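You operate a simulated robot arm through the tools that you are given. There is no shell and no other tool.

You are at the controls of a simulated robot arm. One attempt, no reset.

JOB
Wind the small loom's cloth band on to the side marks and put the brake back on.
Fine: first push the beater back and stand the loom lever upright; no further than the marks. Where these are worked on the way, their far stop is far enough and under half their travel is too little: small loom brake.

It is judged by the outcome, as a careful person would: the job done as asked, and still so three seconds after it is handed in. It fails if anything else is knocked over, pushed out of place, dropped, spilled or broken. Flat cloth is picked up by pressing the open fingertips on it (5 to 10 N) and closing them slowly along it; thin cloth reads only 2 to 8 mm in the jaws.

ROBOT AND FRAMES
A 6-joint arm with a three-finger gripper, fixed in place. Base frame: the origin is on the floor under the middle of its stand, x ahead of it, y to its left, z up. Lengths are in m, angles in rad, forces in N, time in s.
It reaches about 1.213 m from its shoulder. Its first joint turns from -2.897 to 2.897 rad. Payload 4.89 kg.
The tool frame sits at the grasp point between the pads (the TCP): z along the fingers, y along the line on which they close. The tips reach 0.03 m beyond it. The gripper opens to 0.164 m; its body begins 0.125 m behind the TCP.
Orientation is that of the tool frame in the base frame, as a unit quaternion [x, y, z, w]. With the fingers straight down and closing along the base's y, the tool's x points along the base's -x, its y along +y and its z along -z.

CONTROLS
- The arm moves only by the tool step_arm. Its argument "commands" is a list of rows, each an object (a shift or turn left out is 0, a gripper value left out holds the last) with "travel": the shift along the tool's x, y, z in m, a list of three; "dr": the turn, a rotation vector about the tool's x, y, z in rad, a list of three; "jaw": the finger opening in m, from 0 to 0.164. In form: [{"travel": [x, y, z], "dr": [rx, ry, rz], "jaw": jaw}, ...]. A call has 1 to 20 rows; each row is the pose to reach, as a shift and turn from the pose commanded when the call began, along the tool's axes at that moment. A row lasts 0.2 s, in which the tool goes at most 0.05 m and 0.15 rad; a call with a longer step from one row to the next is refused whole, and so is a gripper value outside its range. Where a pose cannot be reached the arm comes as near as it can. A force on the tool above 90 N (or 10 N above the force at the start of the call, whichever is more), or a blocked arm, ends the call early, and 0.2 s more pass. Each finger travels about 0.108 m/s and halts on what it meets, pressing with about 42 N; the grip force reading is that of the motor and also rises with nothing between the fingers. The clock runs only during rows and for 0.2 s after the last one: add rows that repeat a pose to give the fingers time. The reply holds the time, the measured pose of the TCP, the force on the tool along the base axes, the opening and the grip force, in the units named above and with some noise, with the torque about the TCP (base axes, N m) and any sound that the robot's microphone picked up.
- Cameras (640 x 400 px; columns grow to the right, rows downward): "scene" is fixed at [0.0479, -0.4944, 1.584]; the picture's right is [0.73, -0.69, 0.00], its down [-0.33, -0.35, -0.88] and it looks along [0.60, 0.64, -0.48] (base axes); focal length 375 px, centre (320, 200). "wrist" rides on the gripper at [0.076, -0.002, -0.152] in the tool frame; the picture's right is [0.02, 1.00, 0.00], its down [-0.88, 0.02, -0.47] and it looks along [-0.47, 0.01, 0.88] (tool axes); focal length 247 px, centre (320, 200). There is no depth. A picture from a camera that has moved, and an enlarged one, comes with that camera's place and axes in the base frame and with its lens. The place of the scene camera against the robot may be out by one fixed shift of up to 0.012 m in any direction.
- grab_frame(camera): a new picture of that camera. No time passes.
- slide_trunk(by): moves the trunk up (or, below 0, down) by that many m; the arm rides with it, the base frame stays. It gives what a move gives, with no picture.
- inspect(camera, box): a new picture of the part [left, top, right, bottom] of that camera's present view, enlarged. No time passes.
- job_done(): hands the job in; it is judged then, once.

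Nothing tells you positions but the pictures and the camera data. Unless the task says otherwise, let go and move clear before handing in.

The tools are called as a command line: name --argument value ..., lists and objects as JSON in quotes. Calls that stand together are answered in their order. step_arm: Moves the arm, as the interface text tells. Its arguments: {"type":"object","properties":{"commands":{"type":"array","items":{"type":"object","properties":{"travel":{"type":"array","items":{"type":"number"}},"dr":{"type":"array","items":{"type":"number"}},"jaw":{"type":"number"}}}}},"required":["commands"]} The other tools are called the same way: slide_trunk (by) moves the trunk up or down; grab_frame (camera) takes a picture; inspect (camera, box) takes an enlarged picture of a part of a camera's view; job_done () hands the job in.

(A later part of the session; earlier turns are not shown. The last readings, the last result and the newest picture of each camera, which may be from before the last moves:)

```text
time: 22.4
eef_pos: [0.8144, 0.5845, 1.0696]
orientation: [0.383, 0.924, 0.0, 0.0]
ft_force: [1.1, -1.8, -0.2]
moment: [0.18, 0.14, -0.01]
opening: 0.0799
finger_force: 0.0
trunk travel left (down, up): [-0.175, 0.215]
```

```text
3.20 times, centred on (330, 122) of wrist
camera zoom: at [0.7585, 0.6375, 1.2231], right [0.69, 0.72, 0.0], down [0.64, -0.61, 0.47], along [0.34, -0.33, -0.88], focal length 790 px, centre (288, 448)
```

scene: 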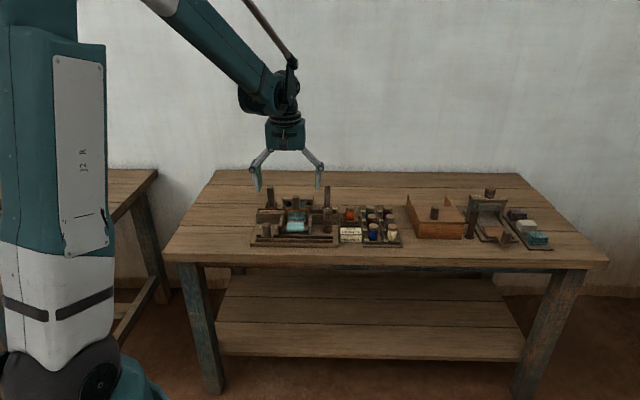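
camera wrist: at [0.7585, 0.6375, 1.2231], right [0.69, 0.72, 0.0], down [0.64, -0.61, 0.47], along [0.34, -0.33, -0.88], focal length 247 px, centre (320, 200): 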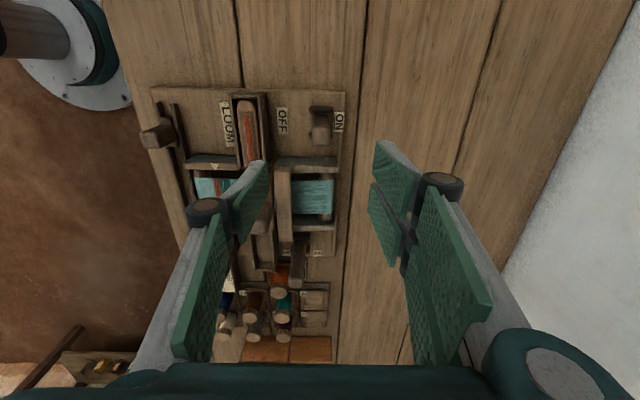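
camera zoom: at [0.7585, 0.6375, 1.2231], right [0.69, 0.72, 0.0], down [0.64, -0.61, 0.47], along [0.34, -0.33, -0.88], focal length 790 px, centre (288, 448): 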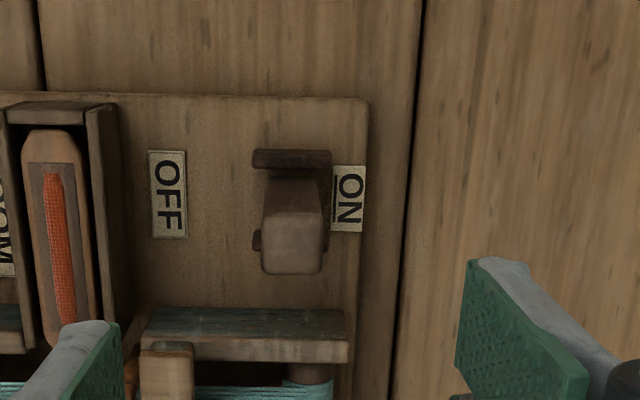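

The brake lever stands upright at ON (u≈0.157, v≈0.99). I'll come down straddling it and then pull it forward toward OFF.

step_arm --commands '[{"travel": [0.0056, 0, 0.036]}, {"travel": [0.0056, 0, 0.072]}, {"travel": [0.0056, 0, 0.108]}, {"travel": [0.0056, 0, 0.13]}, {"travel": [0.0056, 0, 0.1446]}, {"travel": [0.0056, 0, 0.1446], "jaw": 0.055}]'

grab_frame --camera "wrist"

```text
time: 23.8
eef_pos: [0.8098, 0.5877, 0.9241]
orientation: [0.383, 0.924, 0.0, 0.0]
ft_force: [0.1, -0.4, -0.1]
moment: [-0.05, 0.04, -0.02]
opening: 0.055
finger_force: 0.0
trunk travel left (down, up): [-0.175, 0.215]
```

```text
taken
camera wrist: at [0.7539, 0.6415, 1.0762], right [0.69, 0.72, 0.0], down [0.64, -0.61, 0.47], along [0.34, -0.33, -0.88], focal length 247 px, centre (320, 200)
```

wrist: 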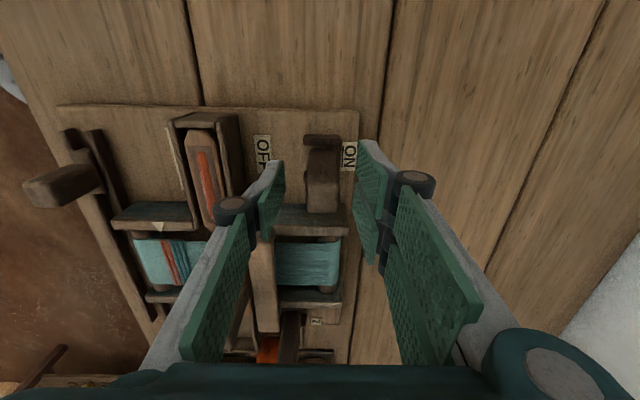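

step_arm --commands '[{"travel": [0, -0.008, 0]}, {"travel": [0, -0.015, 0]}, {"travel": [0, -0.021, 0]}, {"travel": [0, -0.027, 0]}, {"travel": [0, -0.033, 0]}]'

grab_frame --camera "wrist"

```text
time: 25.0
eef_pos: [0.7842, 0.565, 0.9235]
orientation: [0.383, 0.924, 0.0, 0.0]
ft_force: [0.3, 0.4, 0.8]
moment: [-0.02, 0.02, -0.03]
opening: 0.0553
finger_force: 0.1
trunk travel left (down, up): [-0.175, 0.215]
```

```text
taken
camera wrist: at [0.7301, 0.6182, 1.0764], right [0.69, 0.72, 0.0], down [0.64, -0.61, 0.47], along [0.34, -0.33, -0.88], focal length 247 px, centre (320, 200)
```

wrist: 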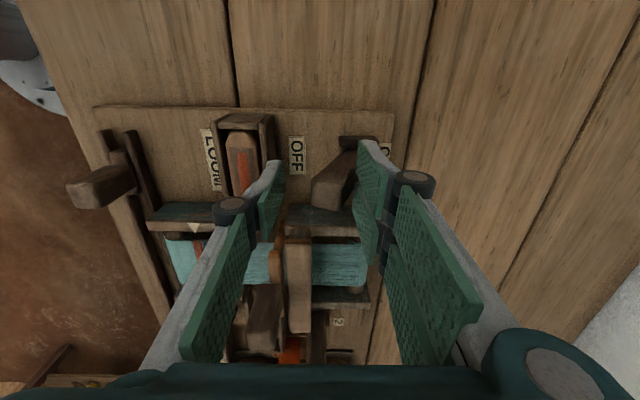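

The lever is tipping forward freely. Continuing to its stop.

step_arm --commands '[{"travel": [0, -0.006, 0.003]}, {"travel": [0, -0.012, 0.006]}, {"travel": [0, -0.018, 0.008]}]'

grab_frame --camera "wrist"

```text
time: 25.8
eef_pos: [0.7724, 0.5532, 0.9178]
orientation: [0.382, 0.924, 0.001, 0.0]
ft_force: [14.0, 8.1, 19.1]
moment: [0.59, -0.9, -0.08]
opening: 0.0622
finger_force: 9.1
trunk travel left (down, up): [-0.175, 0.215]
```

```text
taken
camera wrist: at [0.7174, 0.6056, 1.0699], right [0.69, 0.72, 0.0], down [0.64, -0.61, 0.47], along [0.34, -0.33, -0.88], focal length 247 px, centre (320, 200)
```

wrist: 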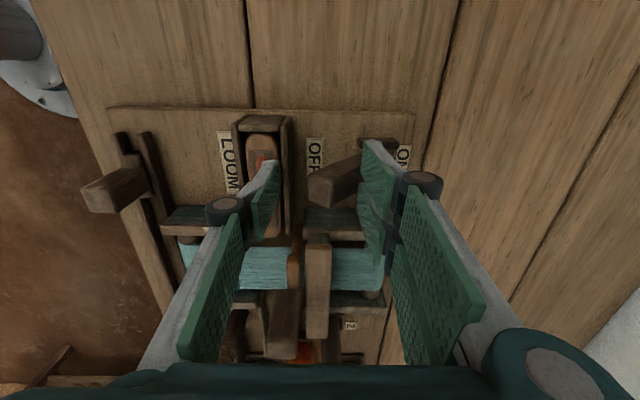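

The force rose (about 25 N, backward and up), so the lever may be at its OFF stop. I'll look closely before anything else.

inspect --camera "wrist" --box '[230, 100, 430, 250]'

inspect --camera "scene" --box '[240, 160, 350, 240]'

```text
2.67 times, centred on (330, 175) of wrist
camera zoom: at [0.7174, 0.6056, 1.0699], right [0.69, 0.72, 0.0], down [0.64, -0.61, 0.47], along [0.34, -0.33, -0.88], focal length 659 px, centre (293, 267)
```

zoom: 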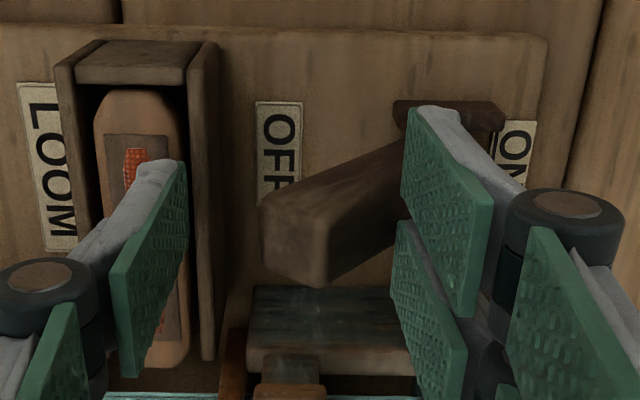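

```text
5.00 times, centred on (295, 200) of scene
camera zoom: at [0.0479, -0.4944, 1.584], right [0.73, -0.69, 0.0], down [-0.33, -0.35, -0.88], along [0.6, 0.64, -0.48], focal length 1877 px, centre (445, 200)
```

zoom: 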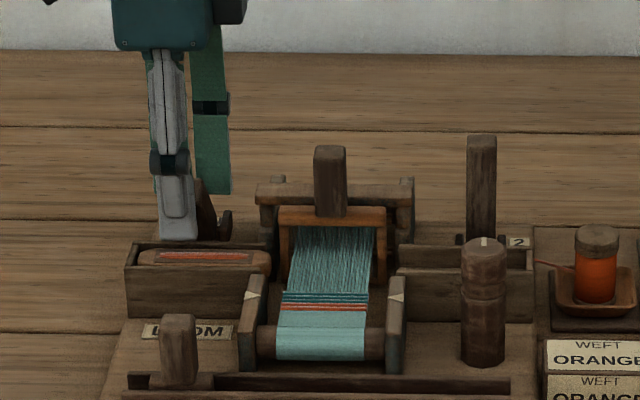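

The torque and force direction match the back fingers pressing on a lever leaning about 45° at its OFF stop. I'll ease off, open slightly, lift straight up and check that it stays OFF.

step_arm --commands '[{"travel": [0, 0.004, 0]}, {"travel": [0, 0.006, -0.005], "jaw": 0.08}, {"travel": [0, 0.006, -0.03]}, {"travel": [0, 0.006, -0.07]}, {"travel": [0, 0.006, -0.11]}, {"travel": [0, 0.006, -0.14]}]'

inspect --camera "wrist" --box '[230, 60, 430, 185]'

inspect --camera "scene" --box '[240, 160, 350, 240]'

```text
time: 27.2
eef_pos: [0.7752, 0.5556, 1.0578]
orientation: [0.383, 0.924, 0.0, 0.0]
ft_force: [0.1, 0.0, 0.1]
moment: [0.0, 0.04, 0.01]
opening: 0.0801
finger_force: 0.0
trunk travel left (down, up): [-0.175, 0.215]
```

```text
3.20 times, centred on (330, 122) of wrist
camera zoom: at [0.7205, 0.609, 1.2107], right [0.69, 0.72, 0.0], down [0.64, -0.61, 0.47], along [0.34, -0.33, -0.88], focal length 790 px, centre (288, 448)
```

zoom: 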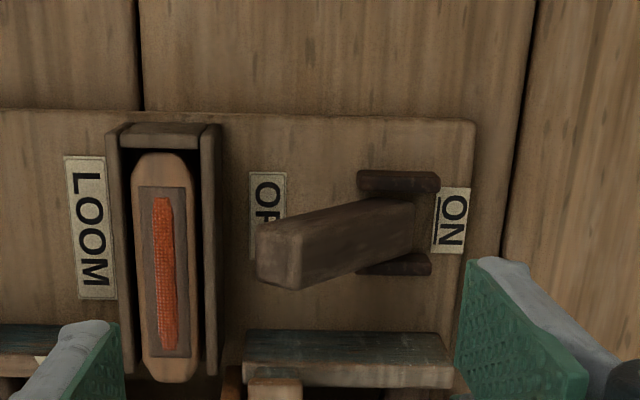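

```text
5.00 times, centred on (295, 200) of scene
camera zoom: at [0.0479, -0.4944, 1.584], right [0.73, -0.69, 0.0], down [-0.33, -0.35, -0.88], along [0.6, 0.64, -0.48], focal length 1877 px, centre (445, 200)
```

zoom: 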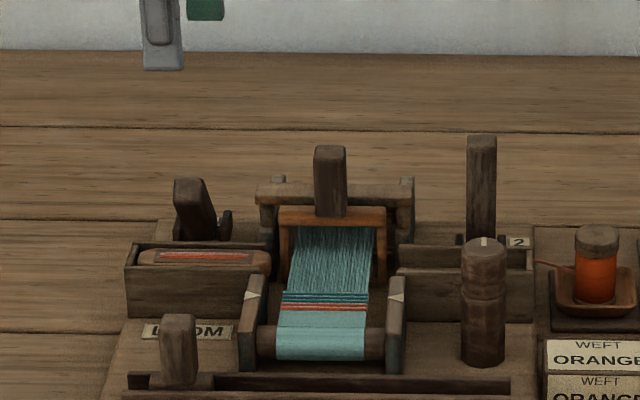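

The brake lever stays at OFF. Now I'll move over the winding knob (u≈0.386, v≈0.824) and check alignment from above.

step_arm --commands '[{"travel": [-0.0385, -0.0195, 0]}, {"travel": [-0.077, -0.039, 0]}, {"travel": [-0.1154, -0.0585, 0]}, {"travel": [-0.1538, -0.078, 0]}, {"travel": [-0.1923, -0.0975, 0]}, {"travel": [-0.2307, -0.117, 0], "jaw": 0.07}, {"travel": [-0.2307, -0.117, 0]}]'

grab_frame --camera "wrist"

inspect --camera "wrist" --box '[220, 60, 420, 185]'

inspect --camera "wrist" --box '[280, 0, 440, 100]'

```text
time: 28.8
eef_pos: [0.8582, 0.3083, 1.0563]
orientation: [0.383, 0.924, -0.001, 0.0]
ft_force: [0.4, 0.8, 1.1]
moment: [0.05, 0.0, -0.03]
opening: 0.07
finger_force: 0.0
trunk travel left (down, up): [-0.175, 0.215]
```

```text
taken
camera wrist: at [0.8023, 0.361, 1.209], right [0.69, 0.72, 0.0], down [0.64, -0.61, 0.47], along [0.34, -0.33, -0.88], focal length 247 px, centre (320, 200)
```

wrist: 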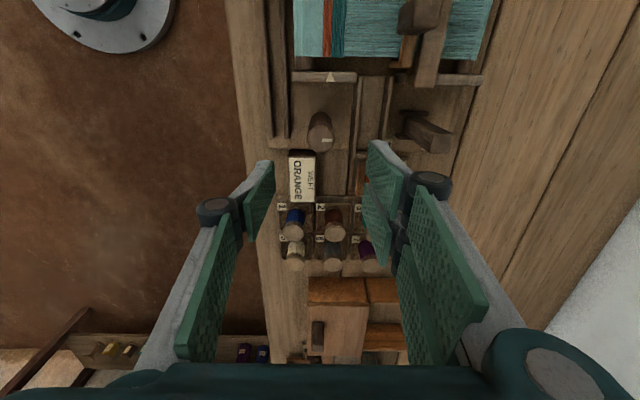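

```text
3.20 times, centred on (320, 122) of wrist
camera zoom: at [0.8023, 0.361, 1.209], right [0.69, 0.72, 0.0], down [0.64, -0.61, 0.47], along [0.34, -0.33, -0.88], focal length 790 px, centre (320, 448)
```

zoom: 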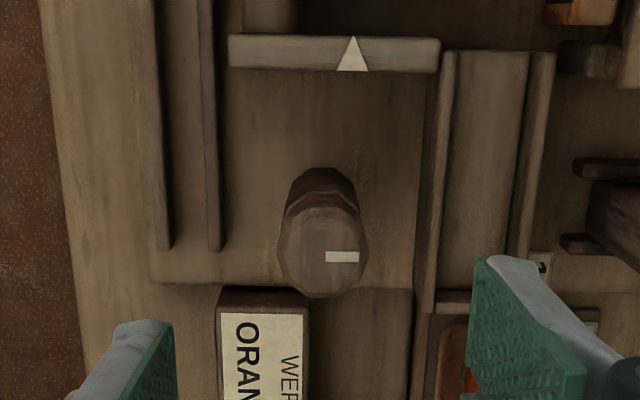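

```text
4.00 times, centred on (360, 50) of wrist
camera zoom: at [0.8023, 0.361, 1.209], right [0.69, 0.72, 0.0], down [0.64, -0.61, 0.47], along [0.34, -0.33, -0.88], focal length 988 px, centre (160, 800)
```

zoom: 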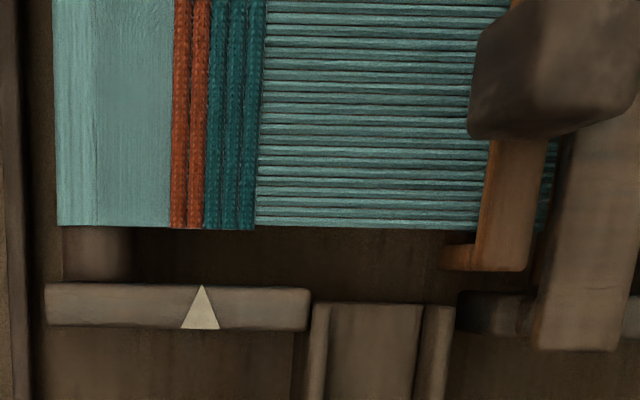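

The cloth edge is about 16 mm behind the mark. The knob's centre is at u≈0.384, v≈0.825, so I'll shift slightly, descend around it, and grip it.

step_arm --commands '[{"travel": [0.005, 0, 0.03]}, {"travel": [0.005, 0, 0.06]}, {"travel": [0.005, 0, 0.09]}, {"travel": [0.005, 0, 0.115]}, {"travel": [0.005, 0, 0.138]}]'

grab_frame --camera "wrist"

inspect --camera "scene" --box '[260, 160, 380, 240]'

```text
time: 30.0
eef_pos: [0.8546, 0.313, 0.9176]
orientation: [0.383, 0.924, 0.0, -0.001]
ft_force: [-0.1, 0.2, 1.2]
moment: [0.01, -0.08, 0.02]
opening: 0.0701
finger_force: 0.1
trunk travel left (down, up): [-0.175, 0.215]
```

```text
taken
camera wrist: at [0.7993, 0.3667, 1.0701], right [0.69, 0.72, 0.0], down [0.64, -0.61, 0.47], along [0.34, -0.33, -0.88], focal length 247 px, centre (320, 200)
```

wrist: 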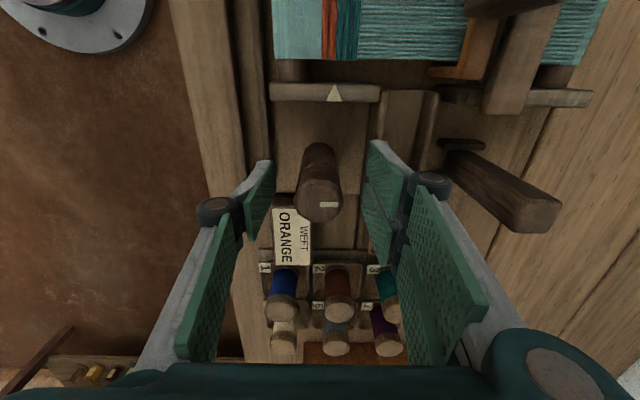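

```text
5.00 times, centred on (320, 200) of scene
camera zoom: at [0.0479, -0.4944, 1.584], right [0.73, -0.69, 0.0], down [-0.33, -0.35, -0.88], along [0.6, 0.64, -0.48], focal length 1877 px, centre (320, 200)
```

zoom: 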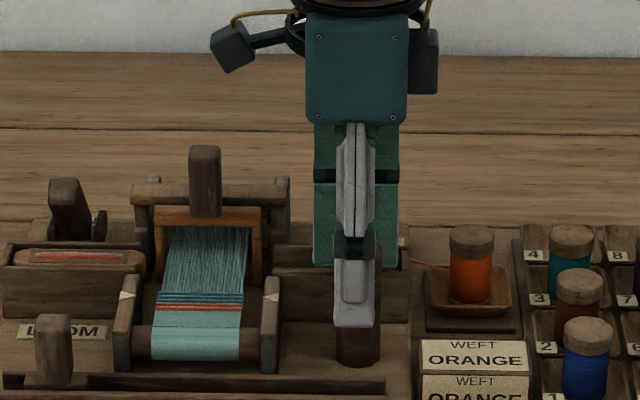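

The knob is centred between the fingers. Closing slowly to grip it.

step_arm --commands '[{"jaw": 0.055}, {"jaw": 0.045}, {"jaw": 0.038}, {"jaw": 0.033}, {"jaw": 0.029}, {"jaw": 0.025}]'

inspect --camera "wrist" --box '[240, 0, 440, 125]'

inspect --camera "wrist" --box '[250, 120, 410, 240]'

```text
time: 31.4
eef_pos: [0.854, 0.3124, 0.9169]
orientation: [0.383, 0.924, 0.0, 0.0]
ft_force: [-24.0, -16.3, -15.1]
moment: [-0.47, 0.73, 0.23]
opening: 0.0332
finger_force: 44.9
trunk travel left (down, up): [-0.175, 0.215]
```

```text
3.20 times, centred on (340, 62) of wrist
camera zoom: at [0.7988, 0.3659, 1.0702], right [0.69, 0.72, 0.0], down [0.64, -0.61, 0.47], along [0.34, -0.33, -0.88], focal length 790 px, centre (256, 640)
```

zoom: 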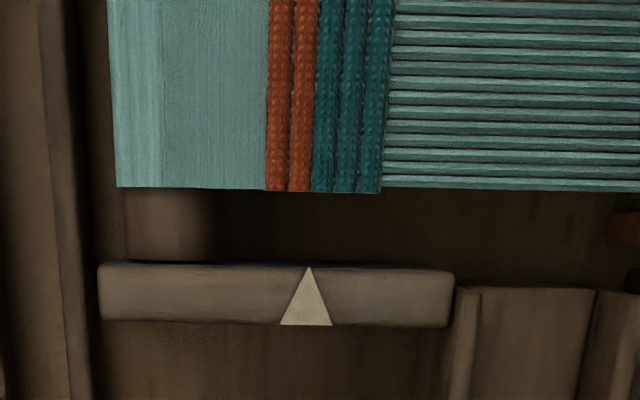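

```text
3.33 times, centred on (330, 180) of wrist
camera zoom: at [0.7988, 0.3659, 1.0702], right [0.69, 0.72, 0.0], down [0.64, -0.61, 0.47], along [0.34, -0.33, -0.88], focal length 823 px, centre (287, 267)
```

zoom: 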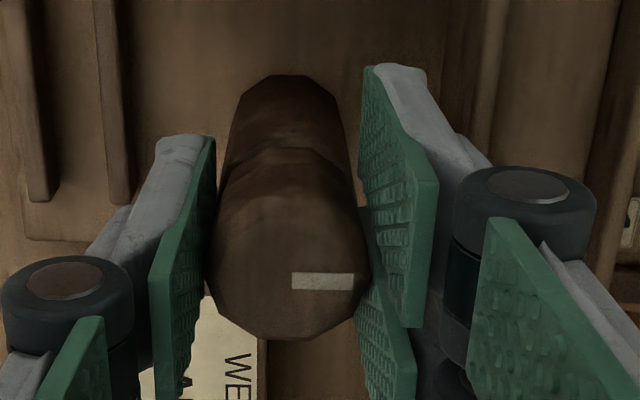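

Gripped (0.033 m). There's a sideways load of about 28 N toward the front, so I'll shift the tool about 1 mm to relieve it before turning.

step_arm --commands '[{"travel": [0, -0.0005, 0]}, {"travel": [0, -0.001, 0]}]'

```text
time: 32.0
eef_pos: [0.8532, 0.3121, 0.9177]
orientation: [0.383, 0.924, 0.0, -0.001]
ft_force: [-13.5, -11.3, -17.3]
moment: [-0.37, 0.38, -0.16]
opening: 0.0329
finger_force: 44.8
trunk travel left (down, up): [-0.175, 0.215]
```

step_arm --commands '[{"travel": [0, -0.0008, 0.0005]}, {"travel": [0, -0.0015, 0.001]}]'

```text
time: 32.6
eef_pos: [0.8529, 0.312, 0.9175]
orientation: [0.383, 0.924, 0.0, 0.002]
ft_force: [21.8, 3.1, 7.9]
moment: [0.1, -0.57, 0.05]
opening: 0.0328
finger_force: 44.6
trunk travel left (down, up): [-0.175, 0.215]
```

step_arm --commands '[{"travel": [0, 0.0007, -0.0003]}, {"travel": [0, 0.0007, -0.0003]}]'

```text
time: 33.2
eef_pos: [0.8538, 0.3132, 0.9173]
orientation: [0.383, 0.924, 0.0, 0.0]
ft_force: [31.1, 6.8, 14.1]
moment: [0.18, -0.91, -0.14]
opening: 0.033
finger_force: 44.8
trunk travel left (down, up): [-0.175, 0.215]
```

step_arm --commands '[{"travel": [0, 0, 0]}, {"travel": [0, 0, 0]}]'

```text
time: 33.8
eef_pos: [0.8527, 0.3121, 0.9155]
orientation: [0.383, 0.924, 0.0, 0.0]
ft_force: [42.5, 11.2, 23.0]
moment: [0.35, -1.24, -0.17]
opening: 0.0326
finger_force: 45.0
trunk travel left (down, up): [-0.175, 0.215]
```

The side load keeps creeping upward, so I'll release the grip and re-seat rather than force it.

step_arm --commands '[{"jaw": 0.04}, {"jaw": 0.05}, {"jaw": 0.05}]'

inspect --camera "wrist" --box '[250, 120, 410, 240]'

inspect --camera "scene" --box '[240, 160, 360, 240]'

```text
time: 34.6
eef_pos: [0.8532, 0.3124, 0.9167]
orientation: [0.382, 0.924, 0.0, 0.0]
ft_force: [0.1, -0.1, -0.2]
moment: [0.01, -0.01, -0.02]
opening: 0.0499
finger_force: 0.1
trunk travel left (down, up): [-0.175, 0.215]
```

```text
3.33 times, centred on (330, 180) of wrist
camera zoom: at [0.797, 0.3653, 1.0701], right [0.69, 0.72, 0.0], down [0.64, -0.61, 0.47], along [0.34, -0.33, -0.88], focal length 823 px, centre (287, 267)
```

zoom: 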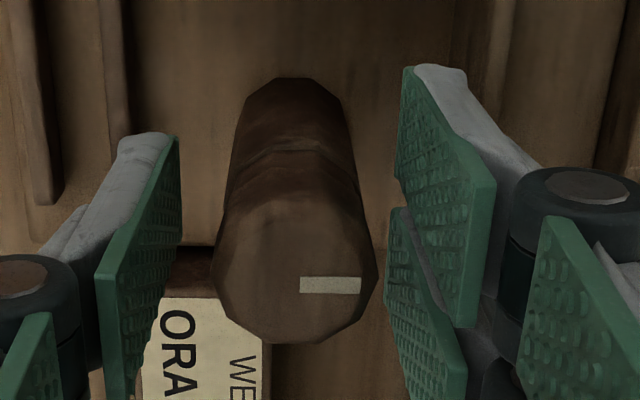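

```text
5.00 times, centred on (300, 200) of scene
camera zoom: at [0.0479, -0.4944, 1.584], right [0.73, -0.69, 0.0], down [-0.33, -0.35, -0.88], along [0.6, 0.64, -0.48], focal length 1877 px, centre (420, 200)
```

zoom: 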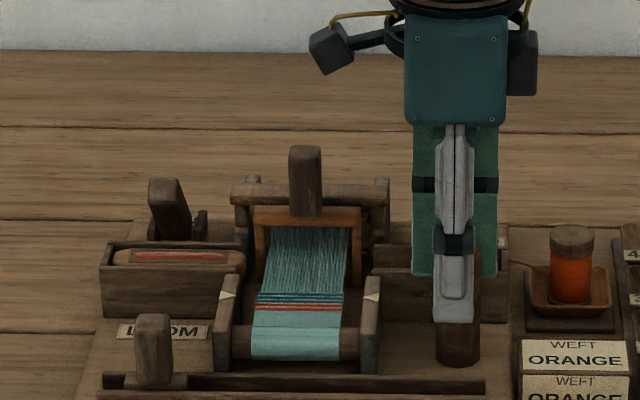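

I'll re-centre by about 1.5 mm and re-close with a gentler command.

step_arm --commands '[{"travel": [-0.0018, 0.0006, 0]}, {"travel": [-0.0018, 0.0006, 0], "jaw": 0.04}, {"travel": [-0.0018, 0.0006, 0], "jaw": 0.036}, {"travel": [-0.0018, 0.0006, 0], "jaw": 0.034}, {"travel": [-0.0018, 0.0006, 0], "jaw": 0.033}, {"travel": [-0.0018, 0.0006, 0], "jaw": 0.032}]'

```text
time: 36.0
eef_pos: [0.8553, 0.3113, 0.9178]
orientation: [0.382, 0.924, -0.001, -0.001]
ft_force: [3.6, 3.0, 1.2]
moment: [0.05, -0.08, 0.01]
opening: 0.0337
finger_force: 2.3
trunk travel left (down, up): [-0.175, 0.215]
```

step_arm --commands '[{"jaw": 0.031}, {"jaw": 0.03}, {"jaw": 0.03}]'

```text
time: 36.8
eef_pos: [0.8533, 0.311, 0.9171]
orientation: [0.383, 0.924, 0.0, -0.001]
ft_force: [7.2, 4.8, 3.8]
moment: [0.18, -0.22, 0.02]
opening: 0.0333
finger_force: 4.0
trunk travel left (down, up): [-0.175, 0.215]
```

Grip is light and nearly balanced. I'll try a small clockwise turn (seen from above) and watch the cloth.

step_arm --commands '[{"jaw": 0.028}, {"dr": [0, 0, 0.05]}, {"dr": [0, 0, 0.1]}, {"dr": [0, 0, 0.15]}, {"dr": [0, 0, 0.2]}]'

inspect --camera "wrist" --box '[240, 0, 440, 125]'

inspect --camera "scene" --box '[240, 160, 360, 240]'

inspect --camera "wrist" --box '[250, 120, 410, 240]'

```text
time: 38.0
eef_pos: [0.8548, 0.3131, 0.9179]
orientation: [0.473, 0.881, 0.0, 0.001]
ft_force: [9.8, 2.6, 5.6]
moment: [0.04, -0.22, 0.04]
opening: 0.0324
finger_force: 5.4
trunk travel left (down, up): [-0.175, 0.215]
```

```text
3.20 times, centred on (340, 62) of wrist
camera zoom: at [0.811, 0.375, 1.0696], right [0.82, 0.57, 0.0], down [0.5, -0.72, 0.47], along [0.27, -0.39, -0.88], focal length 790 px, centre (256, 640)
```

zoom: 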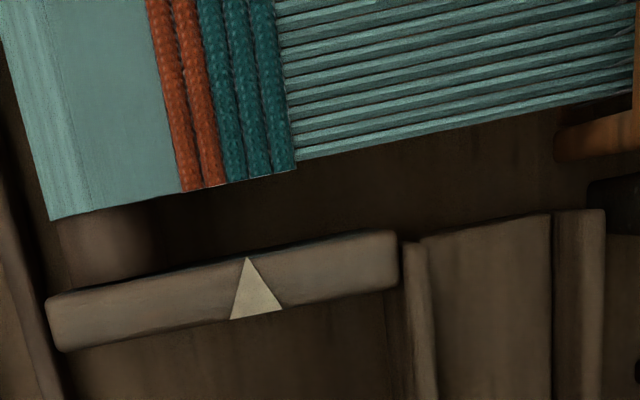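

```text
5.00 times, centred on (300, 200) of scene
camera zoom: at [0.0479, -0.4944, 1.584], right [0.73, -0.69, 0.0], down [-0.33, -0.35, -0.88], along [0.6, 0.64, -0.48], focal length 1877 px, centre (420, 200)
```

zoom: 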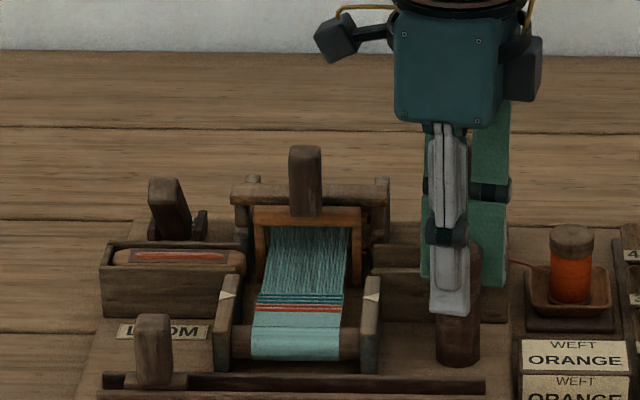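

```text
3.33 times, centred on (330, 180) of wrist
camera zoom: at [0.811, 0.375, 1.0696], right [0.82, 0.57, 0.0], down [0.5, -0.72, 0.47], along [0.27, -0.39, -0.88], focal length 823 px, centre (287, 267)
```

zoom: 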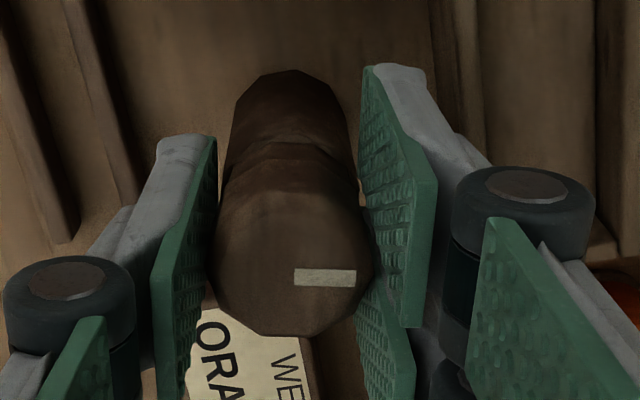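

The knob turned with the gripper, and the cloth edge seems to have advanced about 2 mm toward the mark. I'll confirm with a stronger zoom before continuing.

inspect --camera "scene" --box '[278, 208, 322, 236]'

```text
14.29 times, centred on (300, 222) of scene
camera zoom: at [0.0479, -0.4944, 1.584], right [0.73, -0.69, 0.0], down [-0.33, -0.35, -0.88], along [0.6, 0.64, -0.48], focal length 5363 px, centre (606, -114)
```

zoom: 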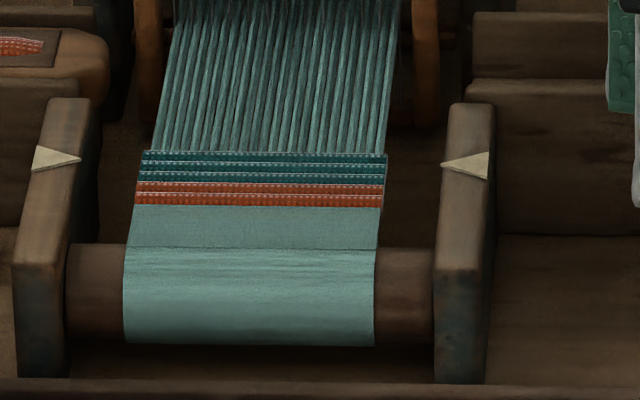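

Clockwise is the winding direction; the cloth has begun to move toward the marks. I'll turn further by about 0.6 rad and measure again.

step_arm --commands '[{"dr": [0, 0, 0.07]}, {"dr": [0, 0, 0.14]}, {"dr": [0, 0, 0.21]}, {"dr": [0, 0, 0.28]}, {"dr": [0, 0, 0.35]}, {"dr": [0, 0, 0.42]}, {"dr": [0, 0, 0.5]}, {"dr": [0, 0, 0.6]}]'

inspect --camera "scene" --box '[278, 208, 322, 236]'

grab_frame --camera "wrist"

```text
time: 39.8
eef_pos: [0.8539, 0.3106, 0.9158]
orientation: [0.714, 0.7, 0.0, -0.001]
ft_force: [11.7, 4.0, 1.8]
moment: [0.02, -0.3, 0.06]
opening: 0.0325
finger_force: 6.0
trunk travel left (down, up): [-0.175, 0.215]
```

```text
14.29 times, centred on (300, 222) of scene
camera zoom: at [0.0479, -0.4944, 1.584], right [0.73, -0.69, 0.0], down [-0.33, -0.35, -0.88], along [0.6, 0.64, -0.48], focal length 5363 px, centre (606, -114)
```

zoom: 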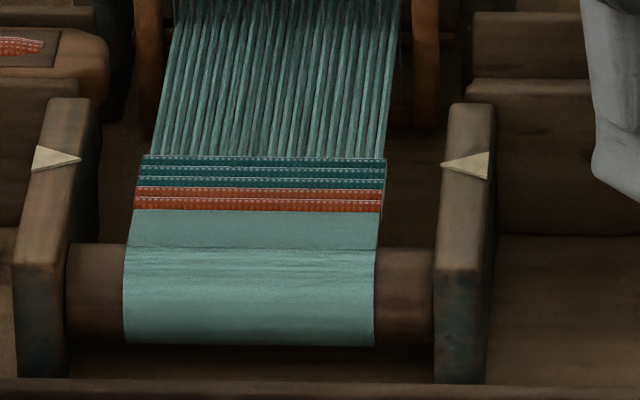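

```text
taken
camera wrist: at [0.8543, 0.3877, 1.0694], right [1.0, 0.0, 0.0], down [0.0, -0.88, 0.47], along [0.0, -0.47, -0.88], focal length 247 px, centre (320, 200)
```

wrist: 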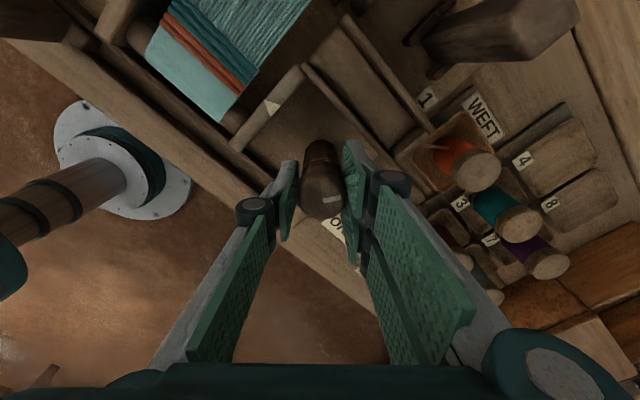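

inspect --camera "wrist" --box '[250, 120, 410, 240]'

inspect --camera "wrist" --box '[140, 0, 340, 150]'

```text
3.33 times, centred on (330, 180) of wrist
camera zoom: at [0.8543, 0.3877, 1.0694], right [1.0, 0.0, 0.0], down [0.0, -0.88, 0.47], along [0.0, -0.47, -0.88], focal length 823 px, centre (287, 267)
```

zoom: 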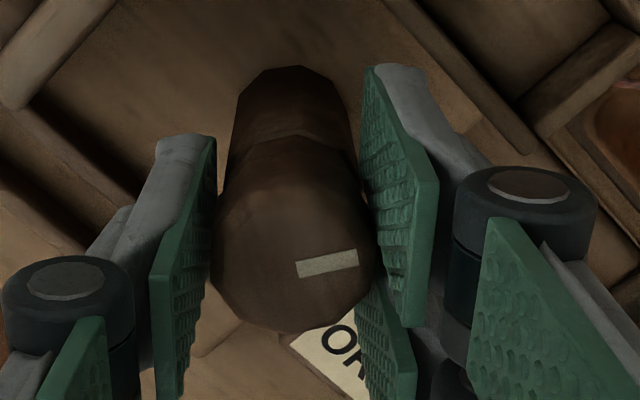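

```text
2.67 times, centred on (240, 75) of wrist
camera zoom: at [0.8543, 0.3877, 1.0694], right [1.0, 0.0, 0.0], down [0.0, -0.88, 0.47], along [0.0, -0.47, -0.88], focal length 659 px, centre (533, 533)
```

zoom: 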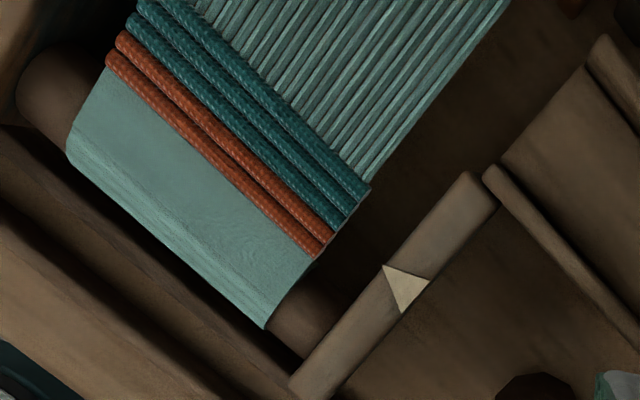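

The grip slipped a little, but the cloth has advanced to about 11 mm short of the mark (rate about 8 mm per rad of knob). I'll release, rotate back, and regrasp for a longer turn.

step_arm --commands '[{"jaw": 0.04}, {"travel": [0, 0, -0.003], "jaw": 0.05}, {"travel": [0, 0, -0.003], "dr": [0, 0, -0.14]}, {"travel": [0, 0, -0.003], "dr": [0, 0, -0.28]}, {"travel": [0, 0, -0.003], "dr": [0, 0, -0.42]}, {"travel": [0, 0, -0.003], "dr": [0, 0, -0.56]}, {"travel": [0, 0, -0.003], "dr": [0, 0, -0.7]}, {"travel": [0, 0, -0.003], "dr": [0, 0, -0.84]}, {"travel": [0, 0, -0.003], "dr": [0, 0, -0.98]}, {"travel": [0, 0, -0.003], "dr": [0, 0, -1.12]}, {"travel": [0, 0, -0.003], "dr": [0, 0, -1.26]}, {"travel": [0, 0, -0.003], "dr": [0, 0, -1.4]}]'

inspect --camera "scene" --box '[278, 208, 322, 236]'

grab_frame --camera "wrist"

inspect --camera "scene" --box '[260, 160, 380, 240]'

```text
time: 42.4
eef_pos: [0.8523, 0.3115, 0.9201]
orientation: [0.092, 0.996, 0.0, 0.0]
ft_force: [-0.2, -0.4, -0.5]
moment: [0.02, 0.04, -0.01]
opening: 0.0501
finger_force: 0.1
trunk travel left (down, up): [-0.175, 0.215]
```

```text
14.29 times, centred on (300, 222) of scene
camera zoom: at [0.0479, -0.4944, 1.584], right [0.73, -0.69, 0.0], down [-0.33, -0.35, -0.88], along [0.6, 0.64, -0.48], focal length 5363 px, centre (606, -114)
```

zoom: 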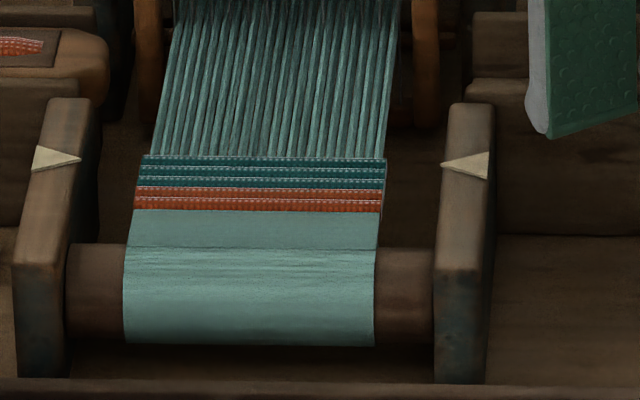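

```text
taken
camera wrist: at [0.7782, 0.3244, 1.0725], right [0.16, 0.99, 0.0], down [0.87, -0.14, 0.47], along [0.47, -0.08, -0.88], focal length 247 px, centre (320, 200)
```

wrist: 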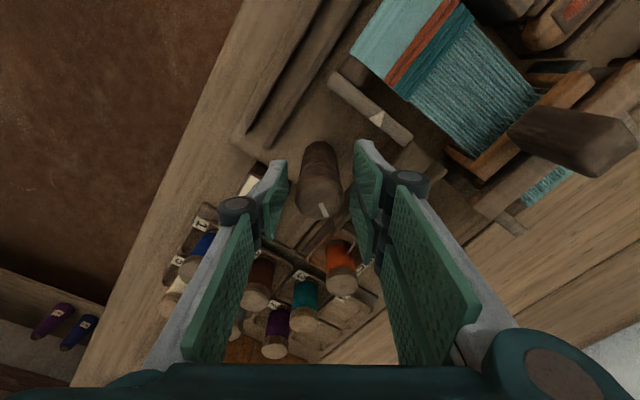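

```text
5.00 times, centred on (320, 200) of scene
camera zoom: at [0.0479, -0.4944, 1.584], right [0.73, -0.69, 0.0], down [-0.33, -0.35, -0.88], along [0.6, 0.64, -0.48], focal length 1877 px, centre (320, 200)
```

zoom: 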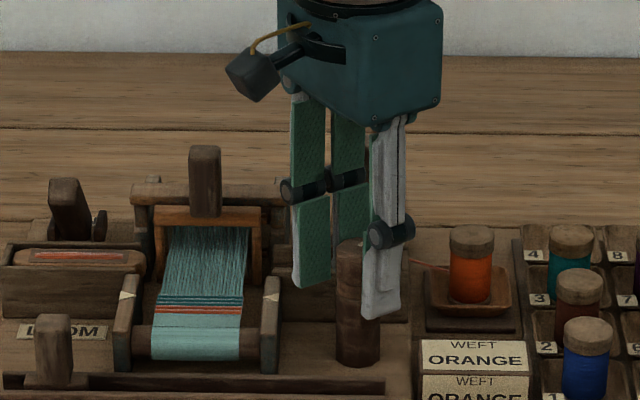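

The cloth held when released. Regripping the knob a bit more firmly and turning on.

step_arm --commands '[{"travel": [0, 0, 0.003], "jaw": 0.04}, {"travel": [0, 0, 0.003], "jaw": 0.035}, {"travel": [0, 0, 0.003], "jaw": 0.032}, {"travel": [0, 0, 0.003], "jaw": 0.029}, {"travel": [0, 0, 0.003], "jaw": 0.027}]'

inspect --camera "wrist" --box '[250, 120, 410, 240]'

```text
time: 43.6
eef_pos: [0.8537, 0.3119, 0.9167]
orientation: [0.093, 0.996, 0.0, 0.0]
ft_force: [-4.2, -8.2, -2.5]
moment: [-0.29, 0.12, -0.12]
opening: 0.0329
finger_force: 7.0
trunk travel left (down, up): [-0.175, 0.215]
```

```text
3.33 times, centred on (330, 180) of wrist
camera zoom: at [0.7786, 0.324, 1.0698], right [0.16, 0.99, 0.0], down [0.87, -0.14, 0.47], along [0.47, -0.08, -0.88], focal length 823 px, centre (287, 267)
```

zoom: 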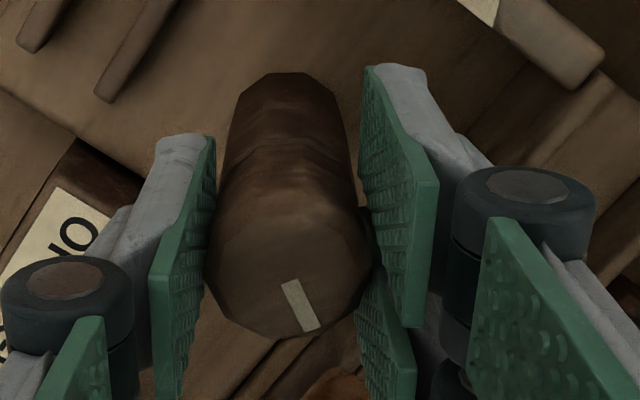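

The knob has turned 0.58 rad so far for about 5 mm of cloth; about 1.25 rad remain. Turning 1.0 rad now, then measuring.

step_arm --commands '[{"dr": [0, 0, 0.08]}, {"dr": [0, 0, 0.16]}, {"dr": [0, 0, 0.24]}, {"dr": [0, 0, 0.32]}, {"dr": [0, 0, 0.4]}, {"dr": [0, 0, 0.48]}, {"dr": [0, 0, 0.56]}, {"dr": [0, 0, 0.64]}, {"dr": [0, 0, 0.72]}, {"dr": [0, 0, 0.8]}, {"dr": [0, 0, 0.88]}]'

inspect --camera "wrist" --box '[250, 120, 410, 240]'

inspect --camera "wrist" --box '[200, 0, 400, 125]'

inspect --camera "scene" --box '[278, 208, 322, 236]'

```text
time: 46.0
eef_pos: [0.8533, 0.3125, 0.9167]
orientation: [0.509, 0.861, 0.001, -0.001]
ft_force: [11.6, 5.8, -0.9]
moment: [0.25, -0.06, 0.03]
opening: 0.0325
finger_force: 6.6
trunk travel left (down, up): [-0.175, 0.215]
```

```text
3.33 times, centred on (330, 180) of wrist
camera zoom: at [0.8157, 0.3789, 1.0701], right [0.86, 0.5, 0.0], down [0.44, -0.76, 0.47], along [0.24, -0.41, -0.88], focal length 823 px, centre (287, 267)
```

zoom: 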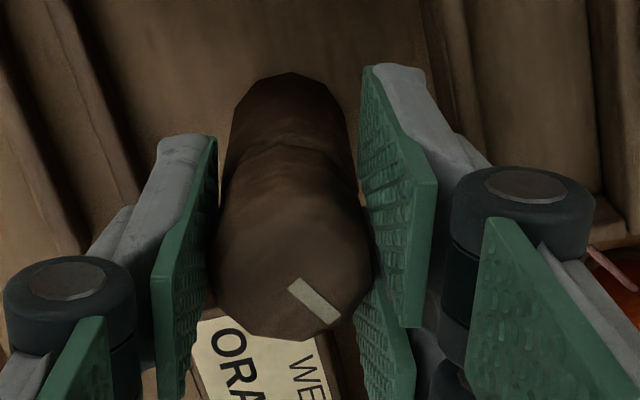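

```text
3.20 times, centred on (300, 62) of wrist
camera zoom: at [0.8157, 0.3789, 1.0701], right [0.86, 0.5, 0.0], down [0.44, -0.76, 0.47], along [0.24, -0.41, -0.88], focal length 790 px, centre (384, 640)
```

zoom: 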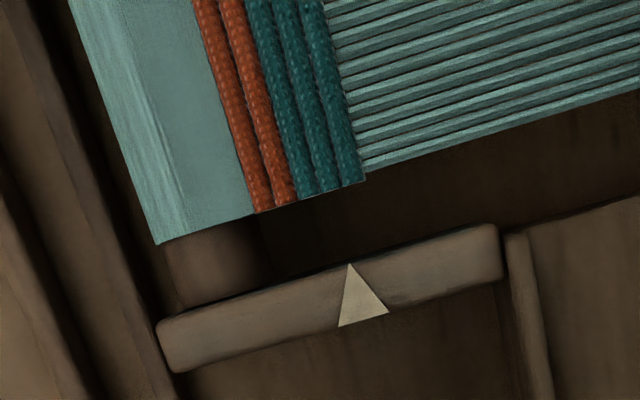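

```text
14.29 times, centred on (300, 222) of scene
camera zoom: at [0.0479, -0.4944, 1.584], right [0.73, -0.69, 0.0], down [-0.33, -0.35, -0.88], along [0.6, 0.64, -0.48], focal length 5363 px, centre (606, -114)
```

zoom: 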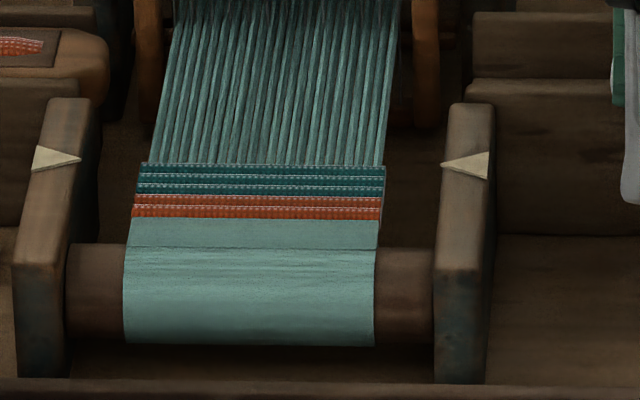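

About 7.7 mm remain; the knob slips in the light grip, so I'll tighten somewhat and turn another half radian.

step_arm --commands '[{"jaw": 0.023}, {"jaw": 0.02}, {"dr": [0, 0, 0.06]}, {"dr": [0, 0, 0.12]}, {"dr": [0, 0, 0.18]}, {"dr": [0, 0, 0.24]}, {"dr": [0, 0, 0.3]}, {"dr": [0, 0, 0.36]}, {"dr": [0, 0, 0.42]}]'

inspect --camera "wrist" --box '[250, 120, 410, 240]'

inspect --camera "wrist" --box '[140, 0, 340, 125]'

inspect --camera "scene" --box '[278, 208, 322, 236]'

```text
time: 48.0
eef_pos: [0.8552, 0.3086, 0.9135]
orientation: [0.678, 0.735, -0.002, 0.001]
ft_force: [30.7, -1.3, -4.2]
moment: [-1.2, -0.63, 0.07]
opening: 0.0326
finger_force: 45.3
trunk travel left (down, up): [-0.175, 0.215]
```

```text
3.33 times, centred on (330, 180) of wrist
camera zoom: at [0.8477, 0.3853, 1.0681], right [0.99, 0.1, 0.0], down [0.09, -0.87, 0.48], along [0.05, -0.47, -0.88], focal length 823 px, centre (287, 267)
```

zoom: 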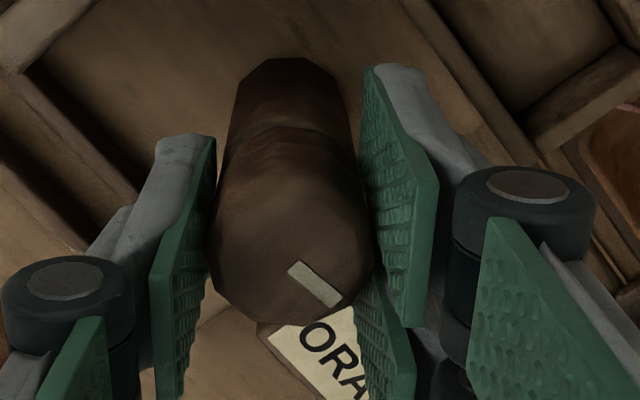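

```text
3.20 times, centred on (240, 62) of wrist
camera zoom: at [0.8477, 0.3853, 1.0681], right [0.99, 0.1, 0.0], down [0.09, -0.87, 0.48], along [0.05, -0.47, -0.88], focal length 790 px, centre (576, 640)
```

zoom: 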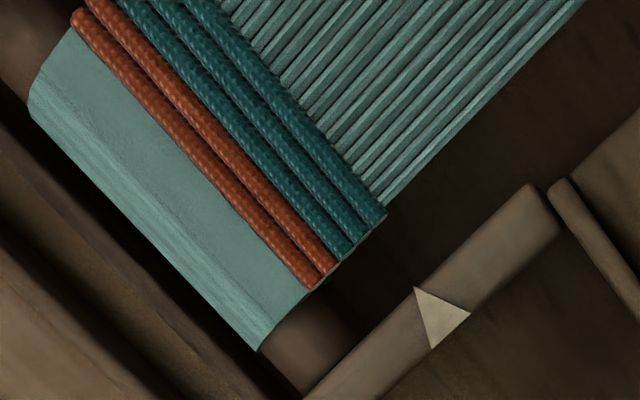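

```text
14.29 times, centred on (300, 222) of scene
camera zoom: at [0.0479, -0.4944, 1.584], right [0.73, -0.69, 0.0], down [-0.33, -0.35, -0.88], along [0.6, 0.64, -0.48], focal length 5363 px, centre (606, -114)
```

zoom: 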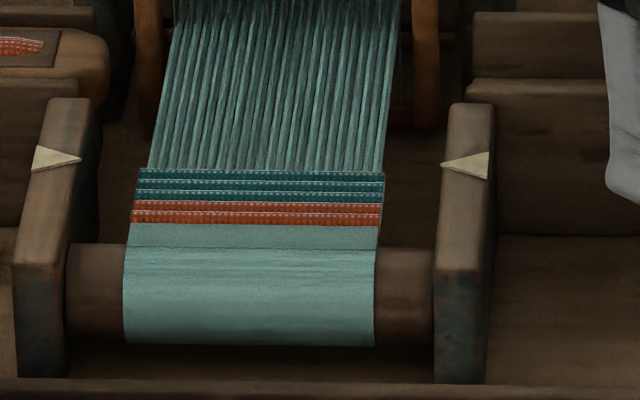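

The firm grip holds without slip; about 4 mm remain. Side load is high again, so I'll release, rotate back, and re-measure before the final short turn.

step_arm --commands '[{"jaw": 0.04}, {"jaw": 0.05}, {"dr": [0, 0, -0.14]}, {"dr": [0, 0, -0.28]}, {"dr": [0, 0, -0.42]}, {"dr": [0, 0, -0.56]}, {"dr": [0, 0, -0.705]}, {"dr": [0, 0, -0.705]}]'

inspect --camera "wrist" --box '[240, 0, 440, 125]'

inspect --camera "wrist" --box '[250, 120, 410, 240]'

inspect --camera "scene" --box '[278, 208, 322, 236]'

```text
time: 49.8
eef_pos: [0.8527, 0.3107, 0.9172]
orientation: [0.38, 0.925, 0.0, -0.001]
ft_force: [0.3, 0.3, 0.0]
moment: [-0.05, 0.04, 0.0]
opening: 0.0501
finger_force: 0.0
trunk travel left (down, up): [-0.175, 0.215]
```

```text
3.20 times, centred on (340, 62) of wrist
camera zoom: at [0.7983, 0.3638, 1.0699], right [0.69, 0.73, 0.0], down [0.64, -0.61, 0.47], along [0.34, -0.33, -0.88], focal length 790 px, centre (256, 640)
```

zoom: 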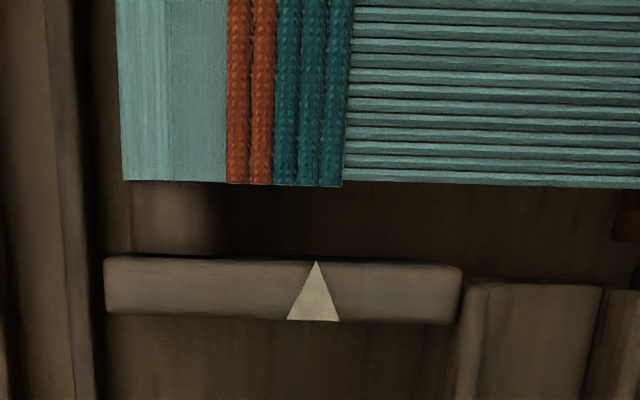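

```text
3.33 times, centred on (330, 180) of wrist
camera zoom: at [0.7983, 0.3638, 1.0699], right [0.69, 0.73, 0.0], down [0.64, -0.61, 0.47], along [0.34, -0.33, -0.88], focal length 823 px, centre (287, 267)
```

zoom: 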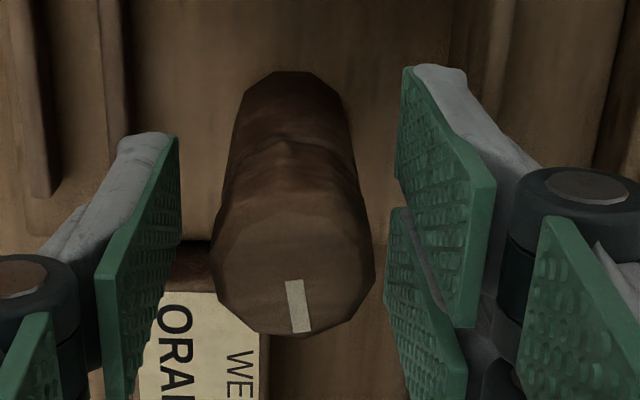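

```text
14.29 times, centred on (300, 222) of scene
camera zoom: at [0.0479, -0.4944, 1.584], right [0.73, -0.69, 0.0], down [-0.33, -0.35, -0.88], along [0.6, 0.64, -0.48], focal length 5363 px, centre (606, -114)
```

zoom: 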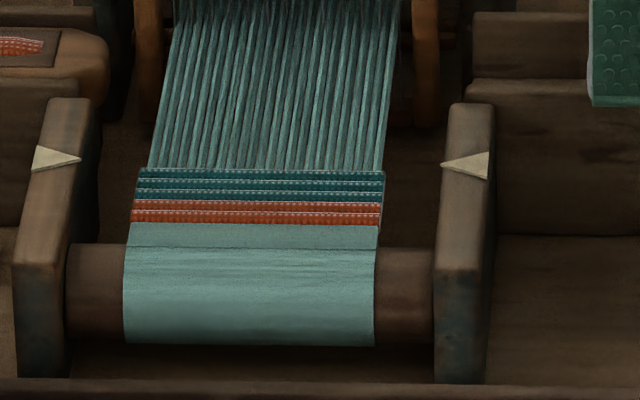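

The aligned view gives about 5.4 mm remaining (about 7.4 mm per rad, so roughly 0.73 rad). I'll re-centre slightly, rotate back 0.4 rad with open fingers, and regrip.

step_arm --commands '[{"travel": [-0.002, 0.001, 0], "dr": [0, 0, -0.13]}, {"travel": [-0.002, 0.001, 0], "dr": [0, 0, -0.26]}, {"travel": [-0.002, 0.001, 0], "dr": [0, 0, -0.38]}, {"travel": [-0.002, 0.001, 0], "dr": [0, 0, -0.38], "jaw": 0.04}, {"travel": [-0.002, 0.001, 0], "dr": [0, 0, -0.38], "jaw": 0.034}, {"travel": [-0.002, 0.001, 0], "dr": [0, 0, -0.38], "jaw": 0.03}, {"travel": [-0.002, 0.001, 0], "dr": [0, 0, -0.38], "jaw": 0.026}, {"travel": [-0.002, 0.001, 0], "dr": [0, 0, -0.38], "jaw": 0.024}]'

```text
time: 51.6
eef_pos: [0.855, 0.3112, 0.9159]
orientation: [0.199, 0.98, 0.0, -0.001]
ft_force: [-1.1, -1.6, -0.8]
moment: [0.14, 0.03, 0.12]
opening: 0.0314
finger_force: 44.7
trunk travel left (down, up): [-0.175, 0.215]
```

Full grip with almost no side load now. Turning 0.35 rad first, then checking.

step_arm --commands '[{"dr": [0, 0, 0.06]}, {"dr": [0, 0, 0.12]}, {"dr": [0, 0, 0.18]}, {"dr": [0, 0, 0.24]}, {"dr": [0, 0, 0.3]}, {"dr": [0, 0, 0.36]}]'

inspect --camera "wrist" --box '[240, 0, 440, 125]'

inspect --camera "wrist" --box '[250, 120, 410, 240]'

inspect --camera "scene" --box '[278, 208, 322, 236]'

```text
time: 53.0
eef_pos: [0.8554, 0.3104, 0.9175]
orientation: [0.372, 0.928, 0.0, 0.0]
ft_force: [0.6, -14.8, -2.3]
moment: [-0.71, 0.26, 0.66]
opening: 0.0321
finger_force: 44.9
trunk travel left (down, up): [-0.175, 0.215]
```

```text
3.20 times, centred on (340, 62) of wrist
camera zoom: at [0.7992, 0.362, 1.0706], right [0.67, 0.74, 0.0], down [0.65, -0.59, 0.47], along [0.35, -0.32, -0.88], focal length 790 px, centre (256, 640)
```

zoom: 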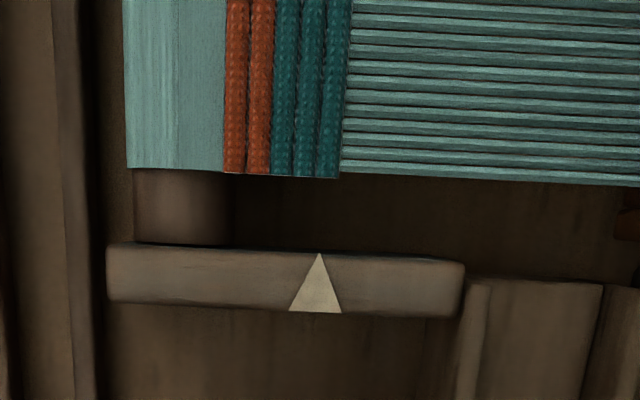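

```text
3.33 times, centred on (330, 180) of wrist
camera zoom: at [0.7992, 0.362, 1.0706], right [0.67, 0.74, 0.0], down [0.65, -0.59, 0.47], along [0.35, -0.32, -0.88], focal length 823 px, centre (287, 267)
```

zoom: 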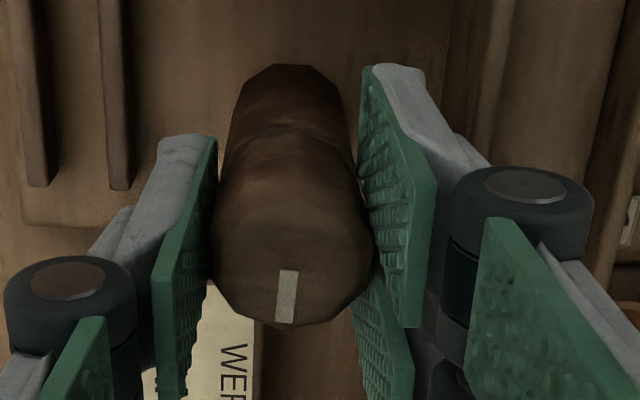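

```text
14.29 times, centred on (300, 222) of scene
camera zoom: at [0.0479, -0.4944, 1.584], right [0.73, -0.69, 0.0], down [-0.33, -0.35, -0.88], along [0.6, 0.64, -0.48], focal length 5363 px, centre (606, -114)
```

zoom: 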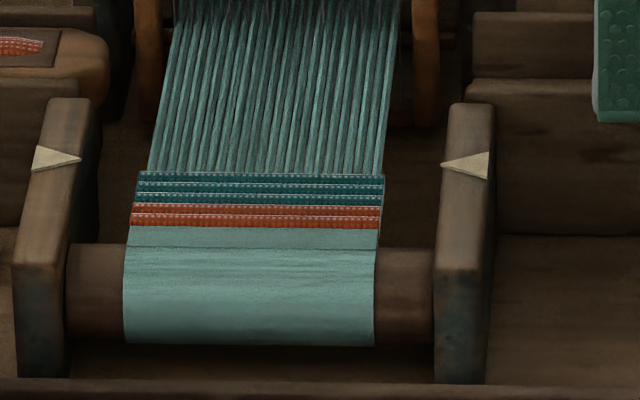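

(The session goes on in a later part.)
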